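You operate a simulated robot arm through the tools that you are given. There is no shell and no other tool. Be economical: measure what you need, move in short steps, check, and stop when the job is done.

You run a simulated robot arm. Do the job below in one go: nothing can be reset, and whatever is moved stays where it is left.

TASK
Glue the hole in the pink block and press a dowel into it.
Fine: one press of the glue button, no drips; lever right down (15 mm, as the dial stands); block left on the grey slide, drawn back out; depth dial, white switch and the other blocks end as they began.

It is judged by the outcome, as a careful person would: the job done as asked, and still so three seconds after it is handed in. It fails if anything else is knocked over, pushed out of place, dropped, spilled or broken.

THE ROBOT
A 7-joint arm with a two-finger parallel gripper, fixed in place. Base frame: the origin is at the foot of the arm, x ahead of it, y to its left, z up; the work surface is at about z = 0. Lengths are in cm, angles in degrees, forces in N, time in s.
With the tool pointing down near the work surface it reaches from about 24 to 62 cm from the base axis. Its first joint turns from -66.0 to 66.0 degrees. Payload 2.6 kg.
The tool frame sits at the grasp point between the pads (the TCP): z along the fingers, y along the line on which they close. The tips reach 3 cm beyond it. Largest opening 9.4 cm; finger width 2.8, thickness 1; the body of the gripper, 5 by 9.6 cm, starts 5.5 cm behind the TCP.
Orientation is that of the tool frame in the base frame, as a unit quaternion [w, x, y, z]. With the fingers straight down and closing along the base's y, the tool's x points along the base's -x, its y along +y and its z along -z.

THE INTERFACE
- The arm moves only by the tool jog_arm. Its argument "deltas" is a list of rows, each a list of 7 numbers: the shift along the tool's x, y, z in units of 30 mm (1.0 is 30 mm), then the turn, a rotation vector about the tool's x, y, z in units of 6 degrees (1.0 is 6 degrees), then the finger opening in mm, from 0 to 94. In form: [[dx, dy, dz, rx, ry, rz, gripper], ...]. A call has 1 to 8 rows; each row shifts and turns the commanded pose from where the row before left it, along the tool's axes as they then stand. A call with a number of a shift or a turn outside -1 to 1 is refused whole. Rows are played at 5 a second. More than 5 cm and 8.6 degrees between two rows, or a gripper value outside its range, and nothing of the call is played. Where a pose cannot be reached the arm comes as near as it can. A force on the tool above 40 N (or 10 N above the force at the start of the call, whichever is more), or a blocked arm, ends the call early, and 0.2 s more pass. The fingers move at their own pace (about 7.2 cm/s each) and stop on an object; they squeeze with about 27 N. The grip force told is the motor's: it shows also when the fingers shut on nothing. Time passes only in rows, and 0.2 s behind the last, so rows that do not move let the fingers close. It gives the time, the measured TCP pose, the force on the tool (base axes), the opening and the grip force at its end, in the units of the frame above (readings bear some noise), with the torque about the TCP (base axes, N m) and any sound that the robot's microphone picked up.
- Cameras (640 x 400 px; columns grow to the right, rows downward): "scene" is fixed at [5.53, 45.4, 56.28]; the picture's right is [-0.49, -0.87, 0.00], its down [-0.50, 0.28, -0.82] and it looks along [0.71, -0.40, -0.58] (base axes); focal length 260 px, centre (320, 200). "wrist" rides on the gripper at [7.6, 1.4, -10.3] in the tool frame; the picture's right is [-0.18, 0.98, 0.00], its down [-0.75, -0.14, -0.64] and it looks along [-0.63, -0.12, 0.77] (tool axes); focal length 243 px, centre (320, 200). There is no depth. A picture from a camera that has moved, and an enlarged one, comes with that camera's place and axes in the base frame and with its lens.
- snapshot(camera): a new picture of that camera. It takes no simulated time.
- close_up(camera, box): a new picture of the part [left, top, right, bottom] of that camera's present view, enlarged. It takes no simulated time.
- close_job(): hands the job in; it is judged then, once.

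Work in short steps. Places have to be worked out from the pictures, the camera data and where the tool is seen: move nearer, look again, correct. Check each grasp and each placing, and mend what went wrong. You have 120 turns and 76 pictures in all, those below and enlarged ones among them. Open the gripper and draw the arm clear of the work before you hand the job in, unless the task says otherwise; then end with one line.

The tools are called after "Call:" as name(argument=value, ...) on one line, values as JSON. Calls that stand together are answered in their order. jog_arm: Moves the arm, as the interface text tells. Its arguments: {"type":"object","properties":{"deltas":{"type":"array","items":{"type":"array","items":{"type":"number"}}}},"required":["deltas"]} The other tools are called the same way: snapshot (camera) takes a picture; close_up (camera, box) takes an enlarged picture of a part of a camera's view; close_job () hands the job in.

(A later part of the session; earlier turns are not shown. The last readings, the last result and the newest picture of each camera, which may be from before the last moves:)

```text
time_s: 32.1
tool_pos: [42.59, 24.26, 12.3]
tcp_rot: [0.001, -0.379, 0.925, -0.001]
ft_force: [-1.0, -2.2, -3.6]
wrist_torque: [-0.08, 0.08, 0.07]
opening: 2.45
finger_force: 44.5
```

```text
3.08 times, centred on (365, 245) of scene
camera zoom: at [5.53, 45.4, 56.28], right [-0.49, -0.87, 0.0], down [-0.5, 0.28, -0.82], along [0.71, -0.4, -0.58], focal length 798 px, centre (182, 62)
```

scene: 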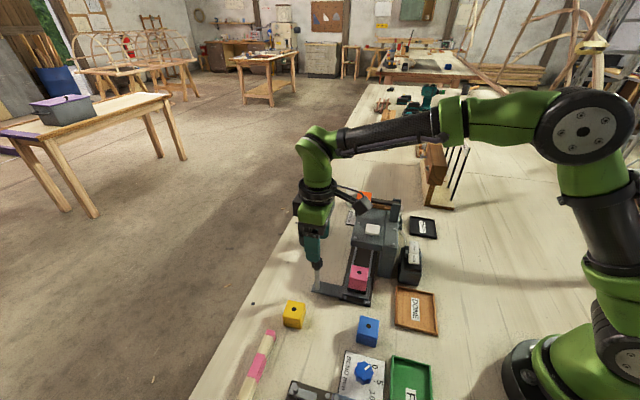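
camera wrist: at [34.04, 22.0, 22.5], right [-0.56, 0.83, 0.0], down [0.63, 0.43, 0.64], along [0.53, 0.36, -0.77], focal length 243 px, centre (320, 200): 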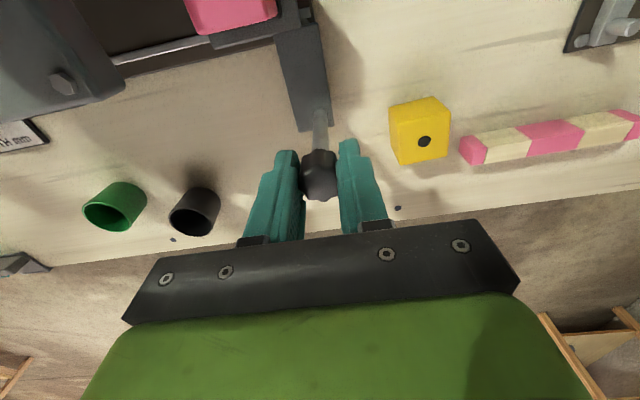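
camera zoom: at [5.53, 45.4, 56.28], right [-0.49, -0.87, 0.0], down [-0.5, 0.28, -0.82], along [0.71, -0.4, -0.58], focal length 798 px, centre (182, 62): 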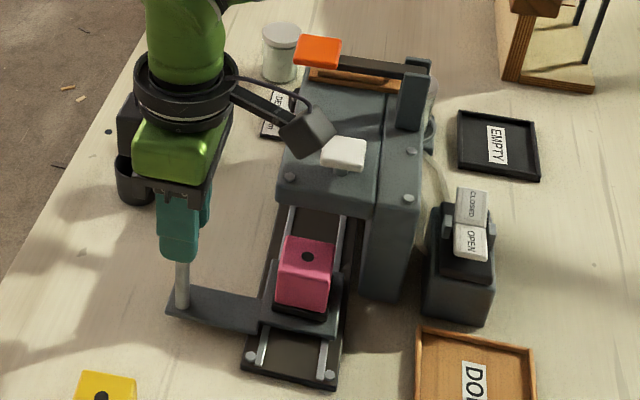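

The slide is running freely with about 2 N. I'll continue pushing.

Call:
jog_arm(deltas=[[0, -0.15, 0, 0, 0, 0, 5], [0, -0.2, 0, 0, 0, 0, 5], [0, -0.2, 0, 0, 0, 0, 5], [0, -0.2, 0, 0, 0, 0, 5], [0, -0.2, 0, 0, 0, 0, 5], [0, -0.2, 0, 0, 0, 0, 5], [0, -0.15, 0, 0, 0, 0, 5], [0, 0, 0, 0, 0, 0, 5]])

Call:
close_up(camera="scene", box=[300, 180, 430, 310])

```text
time_s: 33.9
tool_pos: [45.33, 21.54, 12.44]
tcp_rot: [0.0, -0.379, 0.925, 0.0]
ft_force: [-3.6, -2.9, -1.9]
wrist_torque: [-0.07, 0.02, 0.08]
opening: 2.44
finger_force: 44.7
```

```text
3.08 times, centred on (365, 245) of scene
camera zoom: at [5.53, 45.4, 56.28], right [-0.49, -0.87, 0.0], down [-0.5, 0.28, -0.82], along [0.71, -0.4, -0.58], focal length 798 px, centre (182, 62)
```

zoom: 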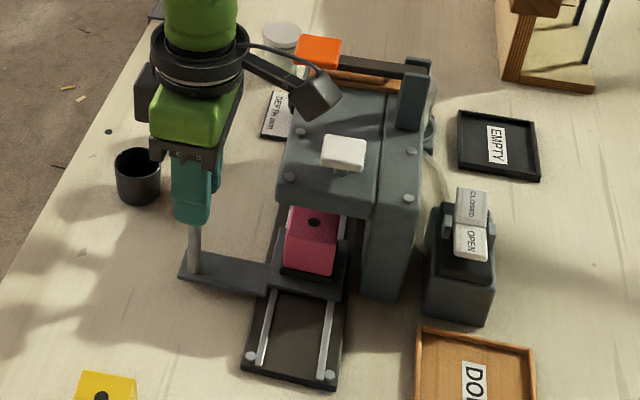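

It is about 6.8 cm in and there is some side load, so I'll add a slight trim toward +tool x and keep going.

Call:
jog_arm(deltas=[[0.03, -0.12, 0, 0, 0, 0, 5], [0.01, -0.15, 0, 0, 0, 0, 5], [0.01, -0.15, 0, 0, 0, 0, 5], [0.01, -0.15, 0, 0, 0, 0, 5], [0, -0.15, 0, 0, 0, 0, 5], [0, -0.15, 0, 0, 0, 0, 5], [0, 0, 0, 0, 0, 0, 5]])

Call:
close_up(camera="scene", box=[300, 180, 430, 310])

```text
time_s: 35.3
tool_pos: [46.9, 19.93, 12.37]
tcp_rot: [0.004, -0.382, 0.924, 0.001]
ft_force: [0.3, 1.6, -0.7]
wrist_torque: [-0.01, -0.02, -0.03]
opening: 2.44
finger_force: 45.4
stopped in row 6: the force on the tool passed its limit at 41 N (the readings are from after the stop); the commanded pose is now the measured one
```

```text
3.08 times, centred on (365, 245) of scene
camera zoom: at [5.53, 45.39, 56.28], right [-0.49, -0.87, 0.0], down [-0.5, 0.28, -0.82], along [0.71, -0.4, -0.58], focal length 798 px, centre (182, 62)
```

zoom: 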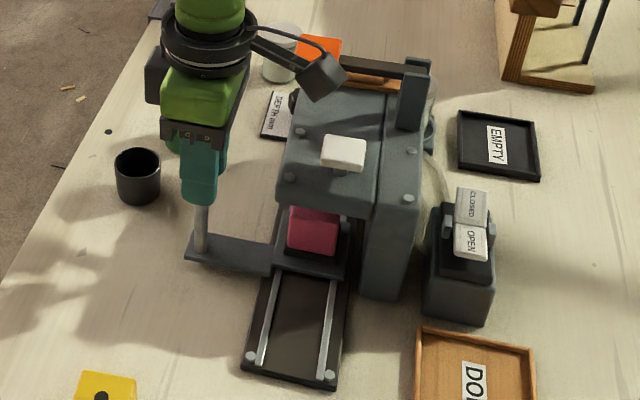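

The slide stopped after 9.1 cm of travel at 41 N. I'll check whether this is the end stop or the block catching the housing.

Call:
close_up(camera="scene", box=[345, 235, 390, 275])

Call:
snapshot(camera="wrist")

```text
10.00 times, centred on (368, 255) of scene
camera zoom: at [5.53, 45.39, 56.28], right [-0.49, -0.87, 0.0], down [-0.5, 0.28, -0.82], along [0.71, -0.4, -0.58], focal length 2595 px, centre (-155, -350)
```

zoom: 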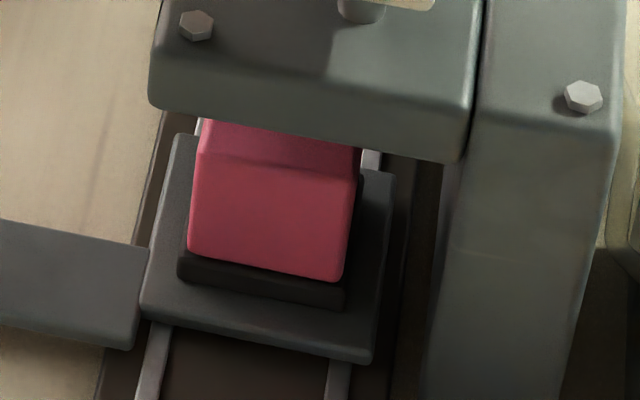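

```text
28 pictures are left
camera wrist: at [40.38, 15.54, 22.47], right [-0.56, 0.83, 0.0], down [0.63, 0.43, 0.65], along [0.54, 0.37, -0.76], focal length 243 px, centre (320, 200)
```

wrist: 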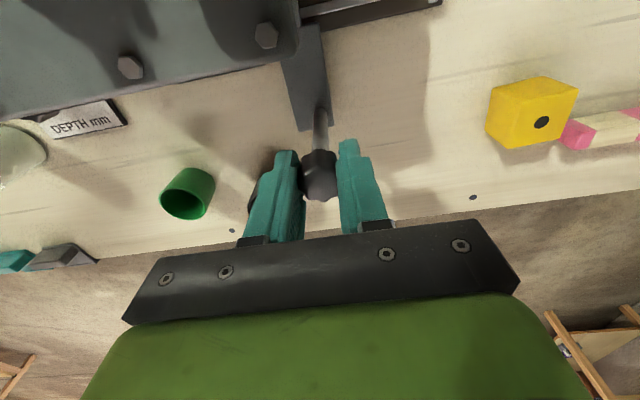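

The block hasn't shifted on its pad and is under the overhang. I'll push a little more to confirm that this is the hard stop.

Call:
jog_arm(deltas=[[0, -0.06, 0, 0, 0, 0, 5], [0, -0.06, 0, 0, 0, 0, 5], [0, -0.04, 0, 0, 0, 0, 5], [0, 0, 0, 0, 0, 0, 5]])

```text
time_s: 36.3
tool_pos: [47.3, 19.53, 12.48]
tcp_rot: [0.004, -0.382, 0.924, 0.001]
ft_force: [2.9, 4.7, -8.2]
wrist_torque: [0.05, 0.1, 0.04]
opening: 2.42
finger_force: 44.9
```

It moved another 5 mm without resistance, so that was not the end stop; it may have been a detent. I'll continue carefully, watching the forces.

Call:
jog_arm(deltas=[[0.01, -0.06, 0.02, 0, 0, 0, 5], [0.01, -0.08, 0, 0, 0, 0, 5], [0, -0.08, 0, 0, 0, 0, 5], [0, -0.08, 0, 0, 0, 0, 5], [0, 0, 0, 0, 0, 0, 5]])

Call:
close_up(camera="scene", box=[310, 205, 400, 285])

```text
time_s: 37.5
tool_pos: [47.84, 19.0, 12.46]
tcp_rot: [0.006, -0.382, 0.924, 0.002]
ft_force: [5.9, 7.0, 2.7]
wrist_torque: [0.34, -0.27, 0.06]
opening: 2.45
finger_force: 45.3
```

```text
5.00 times, centred on (355, 245) of scene
camera zoom: at [5.53, 45.4, 56.28], right [-0.49, -0.87, 0.0], down [-0.5, 0.28, -0.82], along [0.71, -0.4, -0.58], focal length 1298 px, centre (145, -25)
```

zoom: 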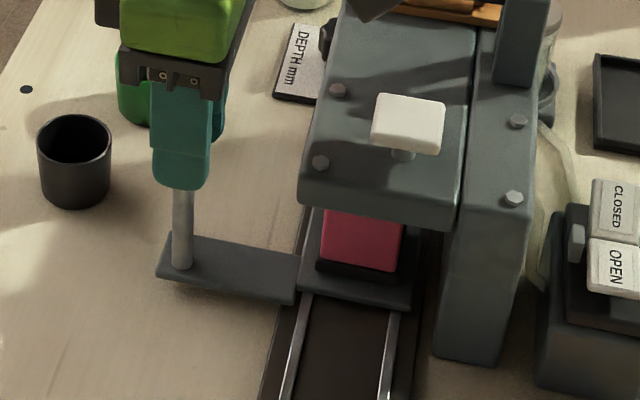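

Call:
jog_arm(deltas=[[-0.02, -0.06, 0, 0, 0, 0, 5], [0, -0.08, 0, 0, 0, 0, 5], [0, -0.1, 0, 0, 0, 0, 5], [0, -0.1, 0, 0, 0, 0, 5], [0, -0.1, 0, 0, 0, 0, 5], [0, 0, 0, 0, 0, 0, 5]])

```text
time_s: 38.9
tool_pos: [48.95, 17.97, 12.43]
tcp_rot: [0.004, -0.381, 0.924, 0.002]
ft_force: [-4.0, -3.1, 22.3]
wrist_torque: [-0.18, 0.35, 0.01]
opening: 2.4
finger_force: 44.9
```

There's an unexpected 22 N vertical load. I'll look before going on.

Call:
close_up(camera="scene", box=[260, 130, 440, 280])

Call:
snapshot(camera="wrist")

```text
2.67 times, centred on (350, 205) of scene
camera zoom: at [5.52, 45.39, 56.28], right [-0.49, -0.87, 0.0], down [-0.5, 0.28, -0.82], along [0.71, -0.4, -0.58], focal length 692 px, centre (240, 187)
```

zoom: 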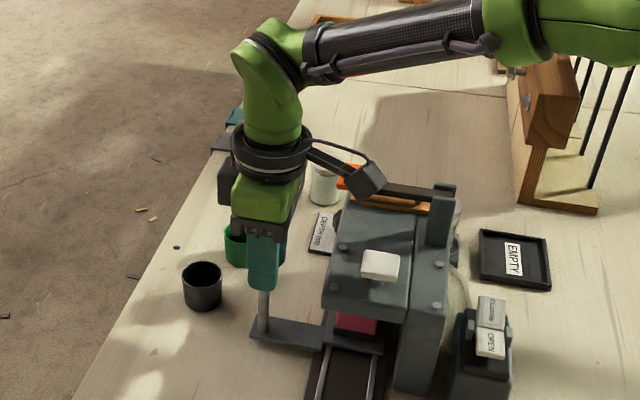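

```text
25 pictures are left
camera wrist: at [42.34, 13.55, 22.46], right [-0.56, 0.83, 0.0], down [0.63, 0.43, 0.65], along [0.54, 0.36, -0.76], focal length 243 px, centre (320, 200)
```

wrist: 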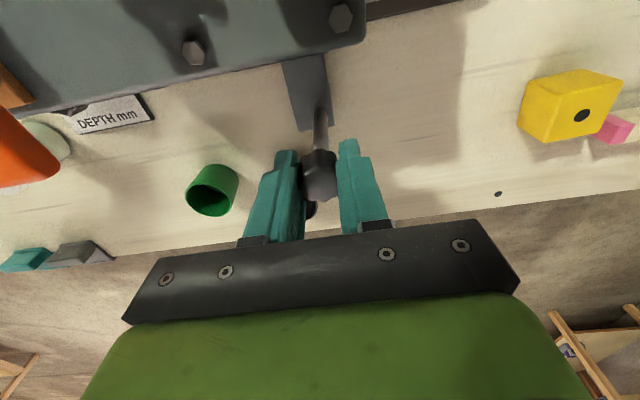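

Nothing is touching. The arm is stiff, so the load comes from my small z trim. I'll undo it and continue pushing.

Call:
jog_arm(deltas=[[0.01, 0, -0.02, 0, 0, 0, 5], [0, -0.08, 0, 0, 0, 0, 5], [0, -0.1, 0, 0, 0, 0, 5], [0, -0.1, 0, 0, 0, 0, 5], [0, -0.1, 0, 0, 0, 0, 5], [0, 0, 0, 0, 0, 0, 5]])

```text
time_s: 40.3
tool_pos: [49.71, 17.09, 12.37]
tcp_rot: [0.005, -0.383, 0.924, 0.001]
ft_force: [5.3, 5.3, 2.4]
wrist_torque: [0.3, -0.3, 0.11]
opening: 2.45
finger_force: 44.9
```

13.1 cm in, with loads low. Continuing.

Call:
jog_arm(deltas=[[-0.01, -0.08, 0, 0, 0, 0, 5], [-0.005, -0.1, 0, 0, 0, 0, 5], [0, -0.1, 0, 0, 0, 0, 5], [0, -0.1, 0, 0, 0, 0, 5], [0, -0.1, 0, 0, 0, 0, 5], [0, 0, 0, 0, 0, 0, 5]])

```text
time_s: 41.7
tool_pos: [50.67, 16.19, 12.36]
tcp_rot: [0.003, -0.382, 0.924, 0.002]
ft_force: [3.7, 4.1, -2.1]
wrist_torque: [-0.13, 0.19, -0.04]
opening: 2.42
finger_force: 44.9
```

Call:
jog_arm(deltas=[[-0.01, -0.08, 0, 0, 0, 0, 5], [-0.005, -0.1, 0, 0, 0, 0, 5], [0, -0.1, 0, 0, 0, 0, 5], [0, -0.1, 0, 0, 0, 0, 5], [0, -0.1, 0, 0, 0, 0, 5], [0, 0, 0, 0, 0, 0, 5]])

Call:
close_up(camera="scene", box=[260, 130, 440, 280])

```text
time_s: 43.1
tool_pos: [51.77, 15.02, 12.4]
tcp_rot: [0.005, -0.382, 0.924, 0.001]
ft_force: [1.4, 1.4, -2.9]
wrist_torque: [-0.09, 0.19, -0.03]
opening: 2.42
finger_force: 44.6
```

```text
2.67 times, centred on (350, 205) of scene
camera zoom: at [5.53, 45.4, 56.28], right [-0.49, -0.87, 0.0], down [-0.5, 0.28, -0.82], along [0.71, -0.4, -0.58], focal length 692 px, centre (240, 187)
```

zoom: 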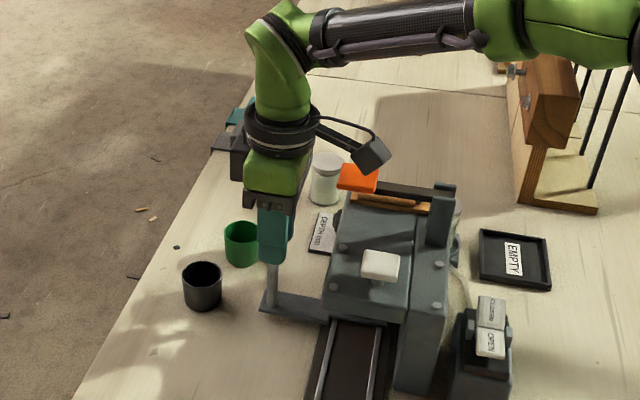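

16 cm in and still free. I'll continue in small steps until the stop.

Call:
jog_arm(deltas=[[-0.005, -0.08, 0, 0, 0, 0, 5], [-0.005, -0.08, 0, 0, 0, 0, 5], [0, -0.08, 0, 0, 0, 0, 5], [0, -0.08, 0, 0, 0, 0, 5], [0, 0, 0, 0, 0, 0, 5]])

Call:
snapshot(camera="wrist")

```text
time_s: 44.3
tool_pos: [52.19, 14.56, 12.39]
tcp_rot: [0.002, -0.381, 0.925, 0.004]
ft_force: [-27.2, -1.2, 12.4]
wrist_torque: [-0.14, 0.64, 0.13]
opening: 2.43
finger_force: 45.0
```

```text
23 pictures are left
camera wrist: at [45.73, 10.24, 22.49], right [-0.56, 0.83, 0.01], down [0.63, 0.43, 0.65], along [0.53, 0.37, -0.76], focal length 243 px, centre (320, 200)
```

wrist: 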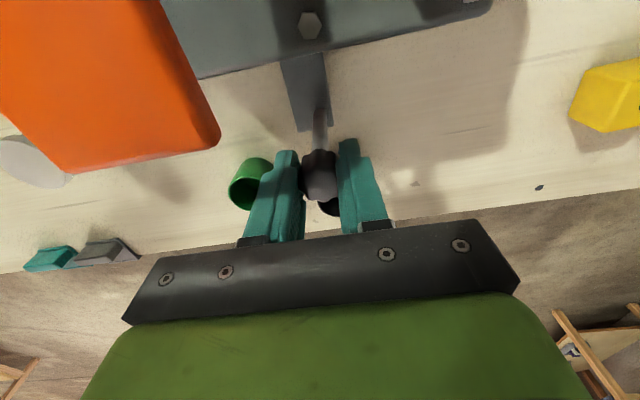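

The slide is at its hard stop (16.6 cm travel), under the lever. I'll release the knob and rise. Before pressing the glue button I want to see under the housing where the nozzle is.

Call:
jog_arm(deltas=[[0, 0.08, 0, 0, 0, 0, 5], [0, 0, 0, 0, 0, 0, 60], [0, 0, 0, 0, 0, 0, 60], [0, 0, -0.6, 0, 0, 0, 60], [0, 0, -1, 0, 0, 0, 60], [0, 0, -1, 0, 0, 0, 60], [0, 0, 0, 0, 0, 0, 60]])

Call:
close_up(camera="scene", box=[290, 170, 430, 290])

```text
time_s: 45.9
tool_pos: [52.11, 14.86, 20.09]
tcp_rot: [0.003, -0.382, 0.924, 0.0]
ft_force: [-0.2, -0.3, 0.4]
wrist_torque: [-0.02, -0.05, 0.01]
opening: 6.01
finger_force: 0.0
```

```text
3.33 times, centred on (360, 230) of scene
camera zoom: at [5.53, 45.4, 56.28], right [-0.49, -0.87, 0.0], down [-0.5, 0.28, -0.82], along [0.71, -0.4, -0.58], focal length 865 px, centre (187, 100)
```

zoom: 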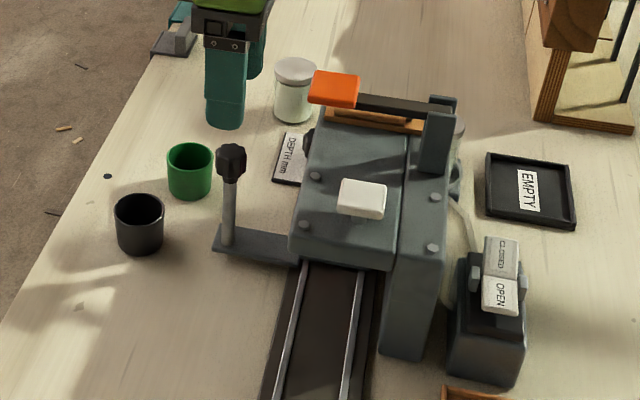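

My back-off may have left the slide about 2–3 mm short of its stop. I'll re-grip the knob, push it firmly home and release without backing off.

Call:
jog_arm(deltas=[[0, 0, 1, 0, 0, 0, 60], [0, 0, 1, 0, 0, 0, 60], [0, 0, 0.57, 0, 0, 0, 60], [0, 0, 0, 0, 0, 0, 10], [0, 0, 0, 0, 0, 0, 10], [0, 0, 0, 0, 0, 0, 10]])

Call:
jog_arm(deltas=[[0, -0.04, 0, 0, 0, 0, 10], [0, -0.04, 0, 0, 0, 0, 10], [0, -0.04, 0, 0, 0, 0, 10], [0, -0.04, 0, 0, 0, 0, 10], [0, -0.04, 0, 0, 0, 0, 10], [0, -0.04, 0, 0, 0, 0, 10], [0, 0, 0, 0, 0, 0, 10]])

```text
time_s: 47.3
tool_pos: [52.28, 14.77, 12.49]
tcp_rot: [0.004, -0.382, 0.924, 0.001]
ft_force: [1.4, 0.5, -2.7]
wrist_torque: [0.21, -0.3, -0.04]
opening: 2.43
finger_force: 44.9
```

```text
time_s: 48.7
tool_pos: [52.34, 14.7, 12.43]
tcp_rot: [-0.001, -0.381, 0.924, 0.008]
ft_force: [-3.2, 0.6, 2.1]
wrist_torque: [0.03, -0.04, 0.01]
opening: 2.41
finger_force: 44.7
stopped in row 7: the force on the tool passed its limit at 40 N (the readings are from after the stop); the commanded pose is now the measured one
```

The slide is hard against its stop, and by my geometry the block then lies exactly under the lever line. I'll release, rise, and swing round to the front to look under the housing.

Call:
jog_arm(deltas=[[0, 0, 0, 0, 0, 0, 60], [0, 0, 0, 0, 0, 0, 60], [0, 0, -0.6, 0, 0, 0, 60], [0, 0, -1, 0, 0, 0, 60], [0, 0.4, -1, 0, 0, 0, 60], [0, 1, -0.6, 0, 0, 0, 60], [0, 1, 0, 0, 0, 0, 60], [0, 1, 0, 0, 0, 0, 60]])

Call:
jog_arm(deltas=[[0.4, 0.95, 0, 0, 0, 0, 60], [0.8, 0, 0, 0, 0, 1, 60], [0, 0, 0, 0, 0, 1, 60], [0, 0, 0, 0, 0, 1, 60], [0, 0, 0, 0, 0, 1, 60], [0, 0, 0, 0, 0, 1, 60], [0, 0, 0, 0, 0, 1, 60], [0, 0, 0, 0, 0, 1, 60]])

Call:
jog_arm(deltas=[[0, 0, 0, 0, 0, 1, 60], [0, 0, 0, 0, 0, 1, 60], [0, 0, 0, 0, 0, 1, 60], [0, 0, 0, 0, 0, 1, 60], [0, 0, 0, 0, 0, 1, 60], [0, 0, 0, 0, 0, 1, 60], [0, 0, 0, 0, 0, 1, 60], [0, 0, 0, 0, 0, 1, 60]])

```text
time_s: 50.5
tool_pos: [44.92, 21.75, 22.15]
tcp_rot: [-0.003, -0.381, 0.925, 0.008]
ft_force: [0.7, 0.1, 0.5]
wrist_torque: [0.0, -0.03, 0.05]
opening: 6.0
finger_force: 0.0
```

```text
time_s: 52.3
tool_pos: [40.76, 21.36, 22.21]
tcp_rot: [-0.003, -0.024, 1.0, 0.007]
ft_force: [0.4, 0.4, -0.2]
wrist_torque: [0.01, 0.02, -0.03]
opening: 5.98
finger_force: 0.1
```

```text
time_s: 54.1
tool_pos: [40.59, 21.24, 22.11]
tcp_rot: [-0.006, 0.384, 0.923, 0.005]
ft_force: [-0.5, 0.0, -0.6]
wrist_torque: [0.0, -0.02, -0.04]
opening: 6.0
finger_force: 0.1
```

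Moving in front of the housing and lowering over the empty rails; then I'll pitch the camera toward level.

Call:
jog_arm(deltas=[[0.4, -0.9, 0, 0, 0, 0, 60], [0.5, -1, 0, 0, 0, 0, 60], [0, 0, 1, 0, 0, 0, 60], [0, 0, 1, 0, 0, 0, 60], [0, 0, 1, 0, 0, 0, 60], [0, 0, 1, 0, 0, 0, 60], [0, 0, 0.5, 0, 0, 0, 60], [0, 0, 0, 0, 0, 0, 60]])

Call:
jog_arm(deltas=[[0, 0, 0, 0, -1, 0, 60], [0, 0, 0, 0, -1, 0, 60], [0, 0, 0, 0, -1, 0, 60], [0, 0, 0, 0, -1, 0, 60], [0, 0, 0, 0, -1, 0, 60], [0, 0, 0, 0, -1, 0, 60], [0, 0, 0, 0, -1, 0, 60], [0, 0, 0, 0, 0, 0, 60]])

Call:
snapshot(camera="wrist")

```text
time_s: 55.9
tool_pos: [34.68, 19.38, 8.81]
tcp_rot: [-0.006, 0.383, 0.924, 0.005]
ft_force: [0.1, 0.1, 0.4]
wrist_torque: [-0.03, 0.02, 0.0]
opening: 5.99
finger_force: 0.1
```

```text
time_s: 57.7
tool_pos: [34.54, 19.35, 8.65]
tcp_rot: [0.326, 0.36, 0.864, -0.134]
ft_force: [0.0, -0.2, 0.4]
wrist_torque: [0.02, 0.02, 0.0]
opening: 6.01
finger_force: 0.1
```

```text
21 pictures are left
camera wrist: at [26.73, 29.23, 11.35], right [0.79, 0.6, 0.13], down [0.0, -0.2, 0.98], along [0.61, -0.78, -0.16], focal length 243 px, centre (320, 200)
```

wrist: 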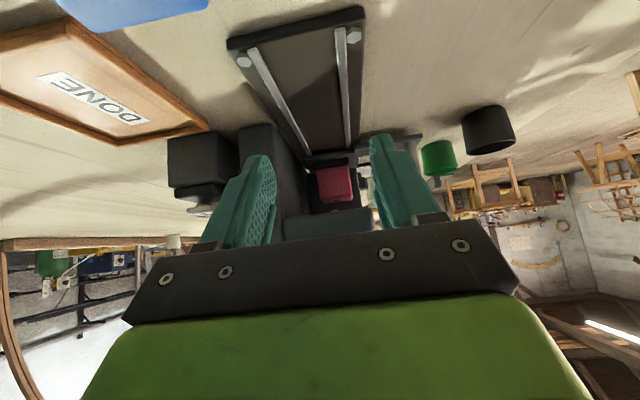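

Call:
close_up(camera="wrist", box=[280, 130, 380, 230])

```text
4.00 times, centred on (330, 180) of wrist
camera zoom: at [26.73, 29.23, 11.35], right [0.79, 0.6, 0.13], down [0.0, -0.2, 0.98], along [0.61, -0.78, -0.16], focal length 970 px, centre (280, 280)
```

zoom: 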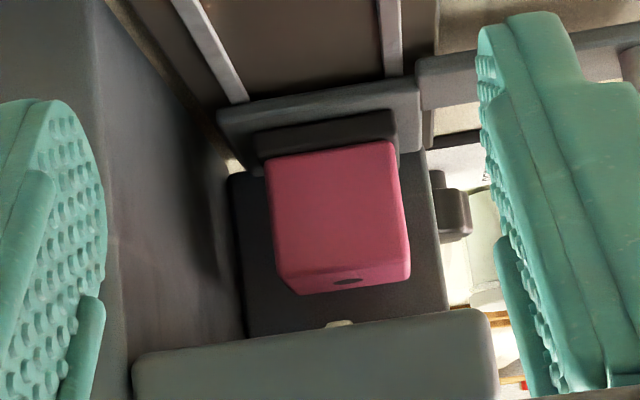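

Upside-down in this view, the block's hole sits in the housing with a small pale nozzle tip above it. I need parallax to tell whether the nozzle is above the hole or nearer the front, so I'll lower the camera 3 cm and shift sideways 2 cm.

Call:
jog_arm(deltas=[[0.35, 0.35, 0.37, 0, 0, 0, 80], [0.32, 0.32, 0.37, 0, 0, 0, 80], [0, 0, 0, 0, 0, 0, 80]])

Call:
close_up(camera="wrist", box=[260, 130, 380, 230])

```text
time_s: 58.5
tool_pos: [35.92, 20.86, 5.65]
tcp_rot: [0.325, 0.36, 0.864, -0.132]
ft_force: [-0.2, -0.1, 0.6]
wrist_torque: [-0.01, -0.02, 0.01]
opening: 7.99
finger_force: 0.1
```

```text
4.00 times, centred on (320, 180) of wrist
camera zoom: at [28.12, 30.62, 8.36], right [0.79, 0.6, 0.13], down [0.0, -0.21, 0.98], along [0.61, -0.78, -0.16], focal length 970 px, centre (320, 280)
```

zoom: 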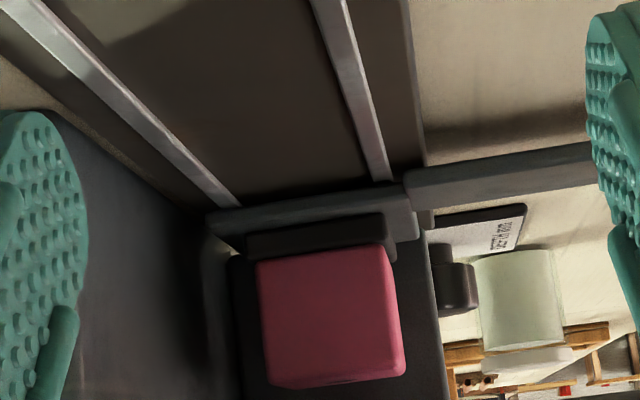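

Call:
close_up(camera="wrist", box=[270, 190, 370, 260])

```text
5.71 times, centred on (320, 225) of wrist
camera zoom: at [28.12, 30.62, 8.36], right [0.79, 0.6, 0.13], down [0.0, -0.21, 0.98], along [0.61, -0.78, -0.16], focal length 1386 px, centre (320, 57)
```

zoom: 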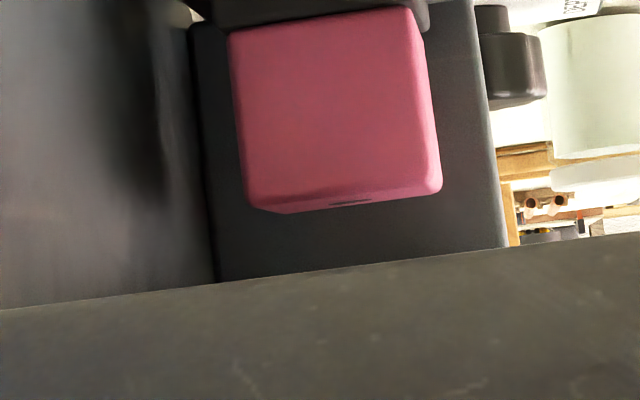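

My gripper body hides the area above the block. I'll pitch the camera up a further 12° while raising the TCP so the camera stays at the same height.

Call:
jog_arm(deltas=[[-0.3, 0, -0.37, 0, -1, 0, 80], [-0.3, 0, -0.3, 0, -1, 0, 80], [0, 0, 0, 0, 0, 0, 80]])

Call:
close_up(camera="wrist", box=[260, 120, 380, 230])

```text
time_s: 59.3
tool_pos: [35.88, 20.93, 8.59]
tcp_rot: [0.414, 0.344, 0.825, -0.17]
ft_force: [0.4, -1.1, 0.3]
wrist_torque: [0.03, 0.0, 0.01]
opening: 8.02
finger_force: 0.2
```

```text
3.64 times, centred on (320, 175) of wrist
camera zoom: at [27.86, 30.98, 8.47], right [0.77, 0.62, 0.15], down [-0.15, -0.06, 0.99], along [0.62, -0.79, 0.05], focal length 882 px, centre (320, 291)
```

zoom: 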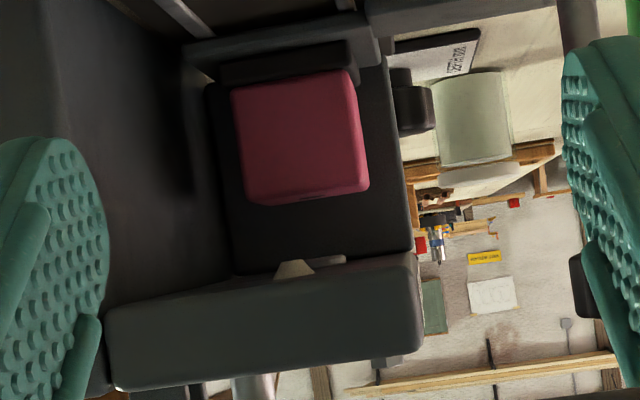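

Now it's clear: a conical glue nozzle hangs nearer the front (travel about 8.5–9.5 cm, below the white button), and the dowel ram is at the home position. So glue goes on first with the hole under the nozzle. I'll un-pitch and go back to the knob.

Call:
jog_arm(deltas=[[0, 0, 0, 0, 1, 0, 80], [0, 0, 0, 0, 1, 0, 70], [0, 0, 0, 0, 1, 0, 60], [0, 0, 0, 0, 1, 0, 60], [0, 0, 0, 0, 1, 0, 60], [0, 0, 0, 0, 1, 0, 60], [0, 0, 0, 0, 1, 0, 60], [0, 0, 0, 0, 1, 0, 60]])

Call:
jog_arm(deltas=[[0, 0, -1, 0, 0.9, 0, 60], [0, 0, -1, 0, 0, -1, 60], [0, 0, -1, 0, 0, -1, 60], [0, 0, -1, 0, 0, -1, 60], [0, 0, -0.5, 0, 0, -1, 60], [0, 0, 0, 0, 0, -1, 60], [0, 0, 0, 0, 0, -1, 60], [0, 0, 0, 0, 0, -1, 60]])

Call:
jog_arm(deltas=[[0, 0, 0, 0, 0, -1, 60], [0, 0, 0, 0, 0, -1, 60], [0, 0, 0, 0, 0, -1, 60], [0, 0, 0, 0, 0, -1, 60], [0, 0, 0, 0, 0, -1, 60], [0, 0, 0, 0, 0, -1, 60], [0, 0, 0, 0, 0, -1, 60], [0, 0, 0, 0, 0, -1, 60]])

```text
time_s: 61.1
tool_pos: [36.05, 20.89, 8.47]
tcp_rot: [0.042, 0.384, 0.922, -0.014]
ft_force: [-0.3, 1.2, 0.4]
wrist_torque: [0.03, 0.01, 0.0]
opening: 5.98
finger_force: 0.1
```

```text
time_s: 62.9
tool_pos: [35.61, 21.17, 22.06]
tcp_rot: [0.0, 0.025, 1.0, 0.004]
ft_force: [-0.2, -0.4, -0.4]
wrist_torque: [0.01, 0.0, -0.02]
opening: 6.02
finger_force: 0.0
```

```text
time_s: 64.7
tool_pos: [35.8, 20.97, 21.82]
tcp_rot: [0.001, -0.383, 0.924, 0.003]
ft_force: [0.7, -0.4, 0.2]
wrist_torque: [0.0, -0.01, 0.0]
opening: 6.01
finger_force: 0.1
```

Travelling back over the knob at its home position.

Call:
jog_arm(deltas=[[-0.8, -0.4, 0, 0, 0, 0, 60], [-0.8, -0.9, 0, 0, 0, 0, 60], [-0.82, -0.9, 0, 0, 0, 0, 60], [0, -1, 0, 0, 0, 0, 60], [0, -1, 0, 0, 0, 0, 60], [0, -1, 0, 0, 0, 0, 60], [0, -0.17, 0, 0, 0, 0, 60], [0, 0, 0, 0, 0, 0, 60]])

Call:
jog_arm(deltas=[[0, 0, 1, 0, 0, 0, 60], [0, 0, 1, 0, 0, 0, 60], [0, 0, 1, 0, 0, 0, 60], [0, 0, 0.12, 0, 0, 0, 60], [0, 0, 0, 0, 0, 0, 10], [0, 0, 0, 0, 0, 0, 10], [0, 0, 0, 0, 0, 0, 10]])

```text
time_s: 66.5
tool_pos: [52.12, 14.62, 21.84]
tcp_rot: [0.0, -0.382, 0.924, 0.003]
ft_force: [-0.1, 0.2, 0.0]
wrist_torque: [0.01, 0.03, -0.02]
opening: 6.01
finger_force: 0.1
```

```text
time_s: 68.1
tool_pos: [52.27, 14.69, 12.45]
tcp_rot: [0.0, -0.383, 0.924, 0.004]
ft_force: [1.1, 0.6, -2.9]
wrist_torque: [0.09, -0.15, -0.02]
opening: 2.42
finger_force: 44.8
```

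Gripped. I'll draw the slide out about 8.1 cm so the hole comes beneath the button.

Call:
jog_arm(deltas=[[0, 0.08, 0, 0, 0, 0, 10], [0, 0.15, 0, 0, 0, 0, 10], [0, 0.2, 0, 0, 0, 0, 10], [0, 0.2, 0, 0, 0, 0, 10], [0, 0.2, 0, 0, 0, 0, 10], [0, 0.2, 0, 0, 0, 0, 10], [0, 0.2, 0, 0, 0, 0, 10], [0, 0.12, 0, 0, 0, 0, 10]])

Call:
jog_arm(deltas=[[0, 0.15, 0, 0, 0, 0, 10], [0, 0.2, 0, 0, 0, 0, 10], [0, 0.2, 0, 0, 0, 0, 10], [0, 0.2, 0, 0, 0, 0, 10], [0, 0.2, 0, 0, 0, 0, 10], [0, 0.2, 0, 0, 0, 0, 10], [0, 0.2, 0, 0, 0, 0, 10], [0, 0, 0, 0, 0, 0, 10]])

```text
time_s: 69.9
tool_pos: [49.28, 17.56, 12.32]
tcp_rot: [0.0, -0.384, 0.924, 0.004]
ft_force: [4.8, 5.4, -21.5]
wrist_torque: [-0.2, 0.27, -0.06]
opening: 2.41
finger_force: 45.0
```

```text
time_s: 71.7
tool_pos: [46.47, 20.58, 12.48]
tcp_rot: [-0.001, -0.381, 0.925, 0.002]
ft_force: [-5.5, -5.5, -14.5]
wrist_torque: [-0.11, -0.07, -0.07]
opening: 2.44
finger_force: 44.7
```

The slide is at t ≈ 8.35 cm. I'll release and take an oblique look from the front-left, through the open side, to compare nozzle and hole.

Call:
jog_arm(deltas=[[0, 0, 0, 0, 0, 0, 60], [0, 0, 0, 0, 0, 0, 60], [0, 0, -0.6, 0, 0, 0, 60], [0, 0, -1, 0, 0, 0, 60], [0, 0, -1, 0, 0, 0.5, 60], [0, 0, -0.6, 0, 0, 1, 60], [0, 0, 0, 0, 0, 1, 60], [0, 0, 0, 0, 0, 1, 60]])

Call:
jog_arm(deltas=[[0, 0, 0, 0, 0, 1, 60], [0, 0, 0, 0, 0, 1, 60], [0, 0, 0, 0, 0, 1, 60], [0, 0, 0, 0, 0, 1, 60], [0, 0, 0, 0, 0, 1, 60], [0, 0, 0, 0, 0, 1, 60], [0, 0, 0, 0, 0, 1, 60], [0, 0, 0, 0, 0, 1, 60]])

Call:
jog_arm(deltas=[[0, 0, 0, 0, 0, 1, 60], [0, 0, 0, 0, 0, 1, 60], [0, 0, 0, 0, 0, 1, 60], [0, 0, 0, 0, 0, 1, 60], [0, 0, 0, 0, 0, 1, 60], [0, 0, 0, 0, 0, 1, 60], [0, 0, 0, 0, 0, 1, 60], [0, 0, 0, 0, 0, 0, 60]])

```text
time_s: 73.5
tool_pos: [46.49, 20.48, 22.18]
tcp_rot: [0.0, -0.206, 0.979, 0.003]
ft_force: [0.5, 0.0, 0.3]
wrist_torque: [0.0, 0.01, 0.0]
opening: 5.98
finger_force: 0.1
```

```text
time_s: 75.3
tool_pos: [46.48, 20.48, 22.15]
tcp_rot: [-0.002, 0.21, 0.978, 0.003]
ft_force: [-0.1, 0.1, 0.4]
wrist_torque: [-0.01, 0.0, -0.02]
opening: 6.01
finger_force: 0.2
```

```text
time_s: 77.1
tool_pos: [46.43, 20.68, 22.08]
tcp_rot: [-0.002, 0.544, 0.839, 0.003]
ft_force: [-0.3, -0.6, -0.9]
wrist_torque: [0.01, 0.0, 0.02]
opening: 5.98
finger_force: 0.0
```

Call:
jog_arm(deltas=[[0.5, -0.85, 0, 0, 0, 0, 60], [0.5, -0.85, 0, 0, 0, 0, 60], [0.4, -0.85, 0, 0, 0, 0, 60], [0, 0, 1, 0, 0, 0, 60], [0, 0, 1, 0, 0, 0, 60], [0, 0, 1, 0, 0, 0, 60], [0, 0, 1, 0, 0, 0, 60], [0, 0, 0.5, 0, 0, 0, 60]])

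Call:
jog_arm(deltas=[[0, 0, 0, 0, -1, 0, 60], [0, 0, 0, 0, -1, 0, 60], [0, 0, 0, 0, -1, 0, 70], [0, 0, 0, 0, -1, 0, 70], [0, 0, 0, 0, -1, 0, 70], [0, 0, 0, 0, -1, 0, 70], [0, 0, 0, 0, -1, 0, 70], [0, 0, 0, 0, -1, 0, 70]])

Call:
jog_arm(deltas=[[0, 0, 0, 0, -0.8, 0, 70], [0, 0, 0, 0, 0, 0, 70]])

Call:
snapshot(camera="wrist")

```text
time_s: 78.9
tool_pos: [37.73, 21.22, 8.66]
tcp_rot: [-0.003, 0.545, 0.838, 0.003]
ft_force: [-0.6, 0.2, 0.1]
wrist_torque: [-0.04, 0.0, 0.0]
opening: 6.01
finger_force: 0.1
```

```text
time_s: 80.7
tool_pos: [37.81, 21.29, 8.64]
tcp_rot: [0.341, 0.499, 0.766, -0.219]
ft_force: [0.8, -0.4, -0.5]
wrist_torque: [-0.01, 0.04, -0.04]
opening: 6.99
finger_force: 0.1
```

```text
time_s: 81.3
tool_pos: [37.82, 21.37, 8.68]
tcp_rot: [0.372, 0.489, 0.752, -0.24]
ft_force: [0.2, -0.8, -0.6]
wrist_torque: [0.02, 0.02, 0.0]
opening: 7.0
finger_force: 0.1
```

```text
16 pictures are left
camera wrist: at [33.91, 33.63, 8.74], right [0.94, 0.3, 0.15], down [-0.15, -0.01, 0.99], along [0.29, -0.96, 0.03], focal length 243 px, centre (320, 200)
```

wrist: 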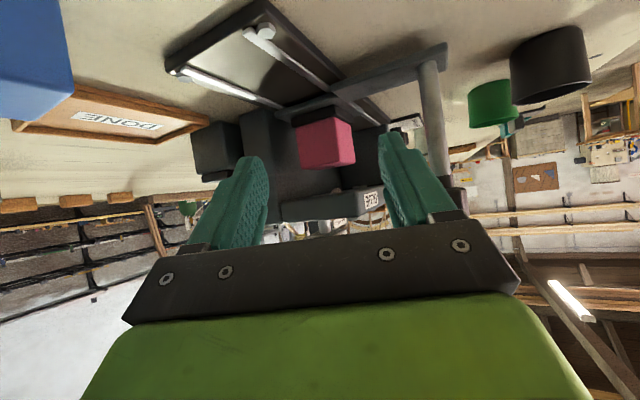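

Call:
close_up(camera="wrist", box=[270, 95, 390, 225])

```text
3.08 times, centred on (330, 160) of wrist
camera zoom: at [33.91, 33.63, 8.74], right [0.94, 0.3, 0.15], down [-0.15, -0.01, 0.99], along [0.29, -0.96, 0.03], focal length 746 px, centre (289, 323)
```

zoom: 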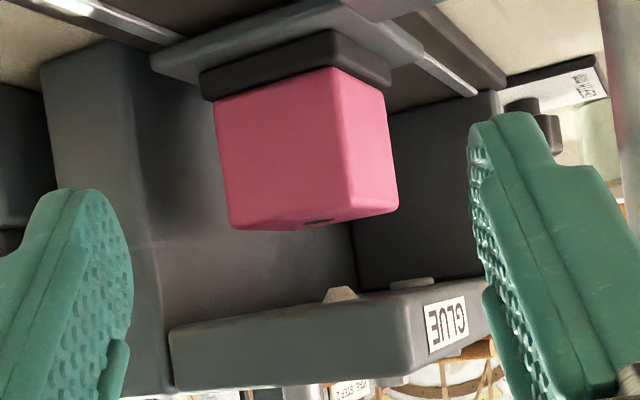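

The nozzle (under the "GLUE" label) and the hole show clearly. By my projection the nozzle is at t ≈ 9.15, so the slide must go in about 8 mm more. I'll un-pitch and go to the knob in this yaw.

Call:
jog_arm(deltas=[[0, 0, 0, 0, 1, 0, 70], [0, 0, 0, 0, 1, 0, 60], [0, 0, 0, 0, 1, 0, 50], [0, 0, 0, 0, 1, 0, 50], [0, 0, 0, 0, 1, 0, 44], [0, 0, 0, 0, 1, 0, 44], [0, 0, 0, 0, 1, 0, 44], [0, 0, 0, 0, 1, 0, 44]])

Call:
jog_arm(deltas=[[0, 0, -1, 0, 0.8, 0, 44], [0, 0, -1, 0, 0, 0, 44], [0, 0, -1, 0, 0, 0, 44], [-0.4, 0.8, 0, 0, 0, 0, 44], [-0.5, 0.85, 0, 0, 0, 0, 44], [-0.5, 0.85, 0, 0, 0, 0, 44], [0, 0, 0, 0, 0, 0, 44]])

```text
time_s: 83.1
tool_pos: [37.82, 21.25, 8.7]
tcp_rot: [0.033, 0.544, 0.838, -0.02]
ft_force: [0.1, 0.2, 0.2]
wrist_torque: [0.0, -0.02, -0.01]
opening: 4.4
finger_force: 0.0
```

```text
time_s: 84.7
tool_pos: [46.23, 20.67, 17.83]
tcp_rot: [-0.002, 0.545, 0.838, 0.003]
ft_force: [0.9, 0.7, 0.1]
wrist_torque: [-0.02, -0.02, -0.02]
opening: 4.41
finger_force: 0.0
```

Call:
jog_arm(deltas=[[-0.07, 0.06, 0.8, 0, 0, 0, 44], [0, 0, 0.99, 0, 0, 0, 44], [0, 0, 0, 0, 0, 0, 44], [0, 0, 0, 0, 0, 0, 10], [0, 0, 0, 0, 0, 0, 10], [0, 0, 0, 0, 0, 0, 10]])

Call:
jog_arm(deltas=[[-0.06, 0.024, 0, 0, 0, 0, 10], [-0.07, 0.024, 0, 0, 0, 0, 10], [-0.06, 0.024, 0, 0, 0, 0, 10], [-0.06, 0.024, 0, 0, 0, 0, 10], [0, 0, 0, 0, 0, 0, 10], [0, 0, 0, 0, 0, 0, 10]])

```text
time_s: 86.1
tool_pos: [46.46, 20.86, 12.16]
tcp_rot: [-0.002, 0.544, 0.839, 0.004]
ft_force: [12.7, 12.2, -9.0]
wrist_torque: [0.06, -0.41, -0.11]
opening: 2.45
finger_force: 44.5
```

```text
time_s: 87.5
tool_pos: [46.97, 20.15, 12.32]
tcp_rot: [-0.001, 0.544, 0.839, 0.004]
ft_force: [22.3, 25.6, -18.0]
wrist_torque: [0.44, -0.44, 0.0]
opening: 2.42
finger_force: 45.1
```

The slide moved in about 8.5 mm. I'll release and return to the oblique viewpoint to verify.

Call:
jog_arm(deltas=[[0, 0, 0, 0, 0, 0, 44], [0, 0, 0, 0, 0, 0, 44], [0, 0, -0.9, 0, 0, 0, 44], [0, 0, -0.95, 0, 0, 0, 44], [0.5, -0.88, 0, 0, 0, 0, 60], [0.5, -0.88, 0, 0, 0, 0, 60], [0.58, -0.87, 0, 0, 0, 0, 60], [0, 0, 0.9, 0, 0, 0, 70]])

Call:
jog_arm(deltas=[[0, 0, 1, 0, -1, 0, 70], [0, 0, 0, 0, -1, 0, 70], [0, 0, 0, 0, -1, 0, 70], [0, 0, 0, 0, -1, 0, 70], [0, 0, 0, 0, -1, 0, 70], [0, 0, 0, 0, -1, 0, 70], [0, 0, 0, 0, -1, 0, 70], [0, 0, 0, 0, -1, 0, 70]])

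Call:
jog_arm(deltas=[[0, 0, 0, 0, -0.8, 0, 70], [0, 0, 0, 0, 0, 0, 70]])

```text
time_s: 89.3
tool_pos: [37.78, 21.29, 15.12]
tcp_rot: [-0.002, 0.545, 0.838, 0.003]
ft_force: [0.4, 0.5, 0.3]
wrist_torque: [-0.01, -0.01, 0.01]
opening: 7.01
finger_force: 0.0
```

```text
time_s: 91.1
tool_pos: [37.94, 21.13, 12.06]
tcp_rot: [0.341, 0.498, 0.766, -0.22]
ft_force: [-0.2, 0.5, 0.1]
wrist_torque: [0.0, 0.01, 0.0]
opening: 6.99
finger_force: 0.1
```

```text
time_s: 91.7
tool_pos: [37.99, 21.11, 12.04]
tcp_rot: [0.372, 0.49, 0.751, -0.24]
ft_force: [0.0, -0.4, -0.4]
wrist_torque: [0.01, 0.02, 0.02]
opening: 6.99
finger_force: 0.0
```

Call:
jog_arm(deltas=[[0.45, 0, 0.33, 0, 0, 0, 70], [0.45, 0, 0.34, 0, 0, 0, 70], [0, 0, 0, 0, 0, 0, 70]])

Call:
close_up(camera="wrist", box=[270, 95, 390, 225])

```text
time_s: 92.5
tool_pos: [37.85, 21.19, 8.74]
tcp_rot: [0.37, 0.49, 0.752, -0.24]
ft_force: [0.1, 0.0, -0.3]
wrist_torque: [0.0, -0.02, 0.0]
opening: 6.99
finger_force: 0.0
```

```text
3.08 times, centred on (330, 160) of wrist
camera zoom: at [34.0, 33.46, 8.86], right [0.94, 0.3, 0.15], down [-0.15, -0.01, 0.99], along [0.29, -0.96, 0.03], focal length 746 px, centre (289, 323)
```

zoom: 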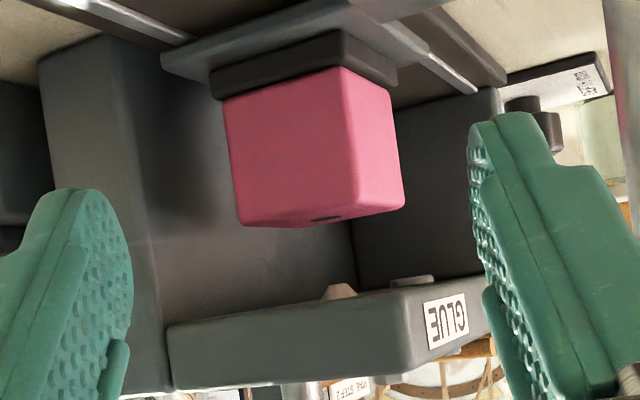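

The nozzle and hole are nearly in line. One tighter picture will measure the remainder.

Call:
close_up(camera="wrist", box=[310, 150, 360, 200])

```text
8.00 times, centred on (335, 175) of wrist
camera zoom: at [34.0, 33.46, 8.86], right [0.94, 0.3, 0.15], down [-0.15, -0.01, 0.99], along [0.29, -0.96, 0.03], focal length 1941 px, centre (200, 400)
```

zoom: 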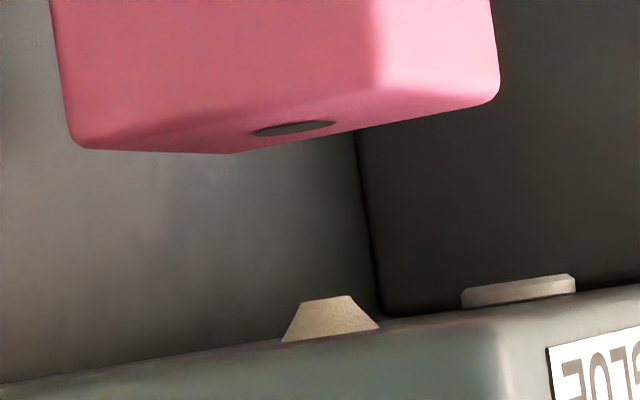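

The residual is about 1 mm sideways, or at most 2.5 mm along the slide, well inside the 1 cm hole. Next is the glue button: un-pitch, rise, and move above it.

Call:
jog_arm(deltas=[[0, 0, 0, 0, 1, 0, 70], [0, 0, 0, 0, 1, 0, 60], [0, 0, 0, 0, 1, 0, 60], [0, 0, 0, 0, 1, 0, 60], [0, 0, 0, 0, 1, 0, 60], [0, 0, 0, 0, 1, 0, 60], [0, 0, 0, 0, 1, 0, 60], [0, 0, 0, 0, 1, 0, 60]])

Call:
jog_arm(deltas=[[0, 0, -1, 0, 0.8, 0, 60], [0, 0, -1, 0, 0, 0, 60], [0, 0, -1, 0, 0, 0, 60], [0, 0, -1, 0, 0, 0, 60], [-0.9, -0.1, -0.4, 0, 0, 0, 60], [-0.9, -0.1, 0, 0, 0, 0, 60], [-0.9, -0.1, 0, 0, 0, 0, 60], [-1, -0.15, 0, 0, 0, 0, 60]])

Call:
snapshot(camera="wrist")

```text
time_s: 94.3
tool_pos: [37.93, 21.18, 8.76]
tcp_rot: [0.032, 0.544, 0.838, -0.02]
ft_force: [-0.5, 0.3, -0.4]
wrist_torque: [0.01, 0.01, 0.0]
opening: 6.01
finger_force: 0.0
```

```text
time_s: 96.1
tool_pos: [41.04, 10.74, 21.98]
tcp_rot: [-0.003, 0.545, 0.839, 0.003]
ft_force: [-0.4, 0.0, 1.4]
wrist_torque: [-0.01, 0.01, -0.03]
opening: 6.01
finger_force: 0.0
```

```text
12 pictures are left
camera wrist: at [39.27, 18.18, 32.16], right [0.97, 0.23, 0.0], down [0.18, -0.75, 0.64], along [0.15, -0.62, -0.77], focal length 243 px, centre (320, 200)
```

wrist: 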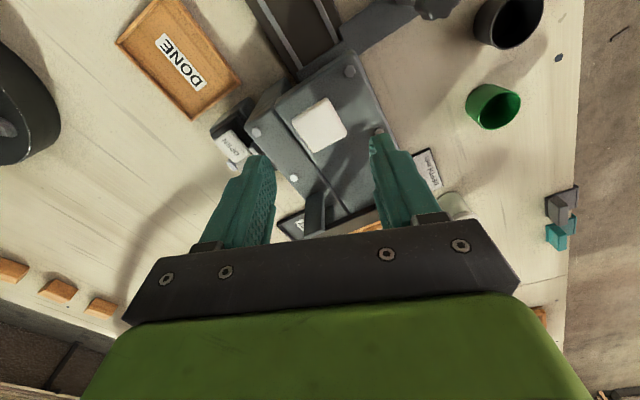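

The button's centre is at (41.16, 10.41). I'll centre on it, close the fingers and go down to about 1 cm above it.

Call:
jog_arm(deltas=[[-0.11, 0, 0, 0, 0, 0, 30], [0, 0, 0.5, 0, 0, 0, 0], [0, 0, 0.6, 0, 0, 0, 0], [0, 0, 0.55, 0, 0, 0, 0], [0, 0, 0, 0, 0, 0, 0], [0, 0, 0, 0, 0, 0, 0]])

```text
time_s: 97.5
tool_pos: [41.25, 10.37, 16.83]
tcp_rot: [-0.003, 0.545, 0.838, 0.003]
ft_force: [0.3, 0.5, 1.5]
wrist_torque: [0.0, -0.02, 0.02]
opening: 0.02
finger_force: 27.1
```

Fingers closed, tips at about 13.8. I'll press in 1–1.5 mm steps without backing off.

Call:
jog_arm(deltas=[[0, 0, 0.1, 0, 0, 0, 0], [0, 0, 0.1, 0, 0, 0, 0], [0, 0, 0.05, 0, 0, 0, 0], [0, 0, 0.05, 0, 0, 0, 0], [0, 0, 0.05, 0, 0, 0, 0], [0, 0, 0.05, 0, 0, 0, 0]])

```text
time_s: 98.9
tool_pos: [41.24, 10.33, 15.77]
tcp_rot: [-0.002, 0.546, 0.838, 0.003]
ft_force: [0.9, -0.8, 2.9]
wrist_torque: [-0.04, -0.06, 0.01]
opening: 0.02
finger_force: 27.3
heard: click
```

A click was heard at a light force. I'll push a touch further to be sure the button is fully down, hold, then lift straight off.

Call:
jog_arm(deltas=[[0, 0, 0.04, 0, 0, 0, 0], [0, 0, 0.04, 0, 0, 0, 0], [0, 0, 0, 0, 0, 0, 0], [0, 0, 0, 0, 0, 0, 0], [0, 0, -0.8, 0, 0, 0, 0], [0, 0, -1, 0, 0, 0, 0], [0, 0, -0.6, 0, 0, 0, 0]])

Call:
close_up(camera="scene", box=[300, 180, 430, 300])

```text
time_s: 100.5
tool_pos: [41.23, 10.31, 22.77]
tcp_rot: [-0.003, 0.545, 0.839, 0.002]
ft_force: [0.3, -0.7, 0.2]
wrist_torque: [-0.02, 0.0, -0.04]
opening: 0.03
finger_force: 27.4
```

```text
3.33 times, centred on (365, 240) of scene
camera zoom: at [5.53, 45.4, 56.28], right [-0.49, -0.87, 0.0], down [-0.5, 0.28, -0.82], along [0.71, -0.4, -0.58], focal length 865 px, centre (170, 67)
```

zoom: 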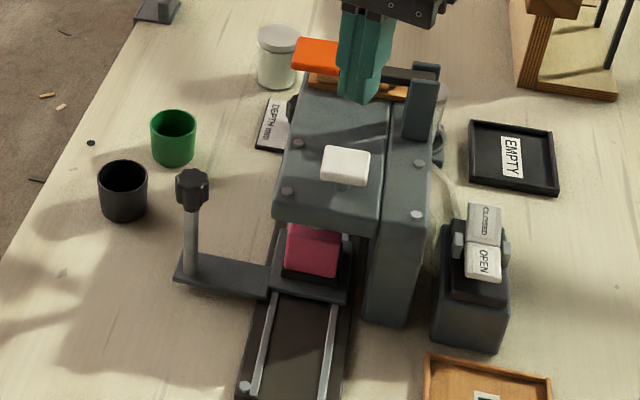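

The button has sprung back up. I'll rotate back to the knob-gripping yaw and push the slide to the home (press) position.

Call:
jog_arm(deltas=[[0, 0, 0, 0, 0, -1, 60], [0, 0, 0, 0, 0, -1, 60], [0, 0, 0, 0, 0, -1, 60], [0, 0, 0, 0, 0, -1, 60], [0, 0, 0, 0, 0, -1, 60], [0, 0, 0, 0, 0, -1, 60], [0, 0, 0, 0, 0, -1, 60], [0, 0, 0, 0, 0, -1, 60]])

Call:
jog_arm(deltas=[[0, 0, 0, 0, 0, -1, 60], [0, 0, 0, 0, 0, -1, 60], [0, 0, 0, 0, 0, -1, 60], [0, 0, 0, 0, 0, -1, 60], [0, 0, 0, 0, 0, -1, 60], [0, 0, 0, 0, 0, -1, 60], [0, 0, 0, 0, 0, -1, 60], [0, 0, 0, 0, 0, -1, 60]])

Call:
jog_arm(deltas=[[0, 0, 0, 0, 0, -1, 60], [0, 0, 0, 0, 0, -1, 60], [0, 0, 0, 0, 0, -0.42, 60], [0, 0, 0, 0, 0, 0, 60]])

```text
time_s: 102.3
tool_pos: [41.18, 10.3, 22.79]
tcp_rot: [-0.001, 0.156, 0.988, 0.004]
ft_force: [0.2, 0.5, 0.3]
wrist_torque: [0.0, 0.03, -0.03]
opening: 6.01
finger_force: 0.2
```

```text
time_s: 104.1
tool_pos: [41.23, 10.46, 22.65]
tcp_rot: [0.0, -0.259, 0.966, 0.004]
ft_force: [-0.7, -1.0, 0.3]
wrist_torque: [-0.01, 0.01, 0.03]
opening: 6.01
finger_force: 0.0
```

```text
time_s: 105.1
tool_pos: [41.15, 10.41, 22.75]
tcp_rot: [0.0, -0.378, 0.926, 0.003]
ft_force: [0.4, 0.5, -0.1]
wrist_torque: [0.02, -0.03, 0.04]
opening: 6.0
finger_force: 0.0
```

Call:
jog_arm(deltas=[[-0.9, 0.22, 0, 0, 0, -0.1, 60], [-0.9, 0.22, 0, 0, 0, 0, 60], [-0.9, 0.23, 0, 0, 0, 0, 60], [-0.94, 0.23, 0, 0, 0, 0, 60], [0, 0, 0.8, 0, 0, 0, 60], [0, 0, 0.9, 0, 0, 0, 60], [0, 0, 0.9, 0, 0, 0, 60], [0, 0, 0, 0, 0, 0, 60]])

Call:
jog_arm(deltas=[[0, 0, 0.83, 0, 0, 0, 60], [0, 0, 0, 0, 0, 0, 60], [0, 0, 0, 0, 0, 0, 10], [0, 0, 0, 0, 0, 0, 10], [0, 0, 0, 0, 0, 0, 10], [0, 0, 0, 0, 0, 0, 10]])

```text
time_s: 106.9
tool_pos: [47.19, 19.98, 14.98]
tcp_rot: [0.001, -0.383, 0.924, 0.004]
ft_force: [-1.2, -0.2, -0.1]
wrist_torque: [0.0, -0.01, 0.02]
opening: 6.0
finger_force: 0.0
```

```text
time_s: 108.3
tool_pos: [47.05, 20.16, 12.53]
tcp_rot: [0.001, -0.384, 0.924, 0.003]
ft_force: [0.0, 1.6, -2.7]
wrist_torque: [0.09, -0.04, 0.01]
opening: 2.4
finger_force: 44.8
```

Gripped. Pushing to the home stop, slowing at the end.

Call:
jog_arm(deltas=[[0, -0.1, 0, 0, 0, 0, 10], [0, -0.2, 0, 0, 0, 0, 10], [0, -0.2, 0, 0, 0, 0, 10], [0, -0.2, 0, 0, 0, 0, 10], [0, -0.2, 0, 0, 0, 0, 10], [0, -0.2, 0, 0, 0, 0, 10], [0, -0.2, 0, 0, 0, 0, 10], [0, -0.1, 0, 0, 0, 0, 10]])

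Call:
jog_arm(deltas=[[0, -0.15, 0, 0, 0, 0, 10], [0, -0.2, 0, 0, 0, 0, 10], [0, -0.2, 0, 0, 0, 0, 10], [0, -0.15, 0, 0, 0, 0, 10], [0, -0.15, 0, 0, 0, 0, 10], [0, -0.1, 0, 0, 0, 0, 10], [0, -0.05, 0, 0, 0, 0, 10], [0, -0.04, 0, 0, 0, 0, 10]])

```text
time_s: 110.1
tool_pos: [50.01, 17.09, 12.69]
tcp_rot: [0.002, -0.384, 0.923, 0.004]
ft_force: [1.6, 2.1, 12.0]
wrist_torque: [-0.15, 0.31, -0.05]
opening: 2.4
finger_force: 45.0
```

```text
time_s: 111.9
tool_pos: [52.16, 14.76, 12.51]
tcp_rot: [0.002, -0.382, 0.924, 0.003]
ft_force: [-0.7, -0.3, 19.8]
wrist_torque: [-0.09, -0.08, -0.02]
opening: 2.4
finger_force: 45.7
```

Call:
jog_arm(deltas=[[0, -0.04, -0.01, 0, 0, 0, 10], [0, -0.04, 0, 0, 0, 0, 10], [0, -0.04, 0, 0, 0, 0, 10], [0, -0.04, 0, 0, 0, 0, 10], [0, -0.04, 0, 0, 0, 0, 10], [0, 0, 0, 0, 0, 0, 10]])

```text
time_s: 113.0
tool_pos: [52.49, 14.82, 12.49]
tcp_rot: [-0.002, -0.383, 0.924, 0.007]
ft_force: [-3.3, -1.1, 3.2]
wrist_torque: [-0.02, 0.06, 0.0]
opening: 2.42
finger_force: 45.2
stopped in row 5: the force on the tool passed its limit at 41 N (the readings are from after the stop); the commanded pose is now the measured one
```

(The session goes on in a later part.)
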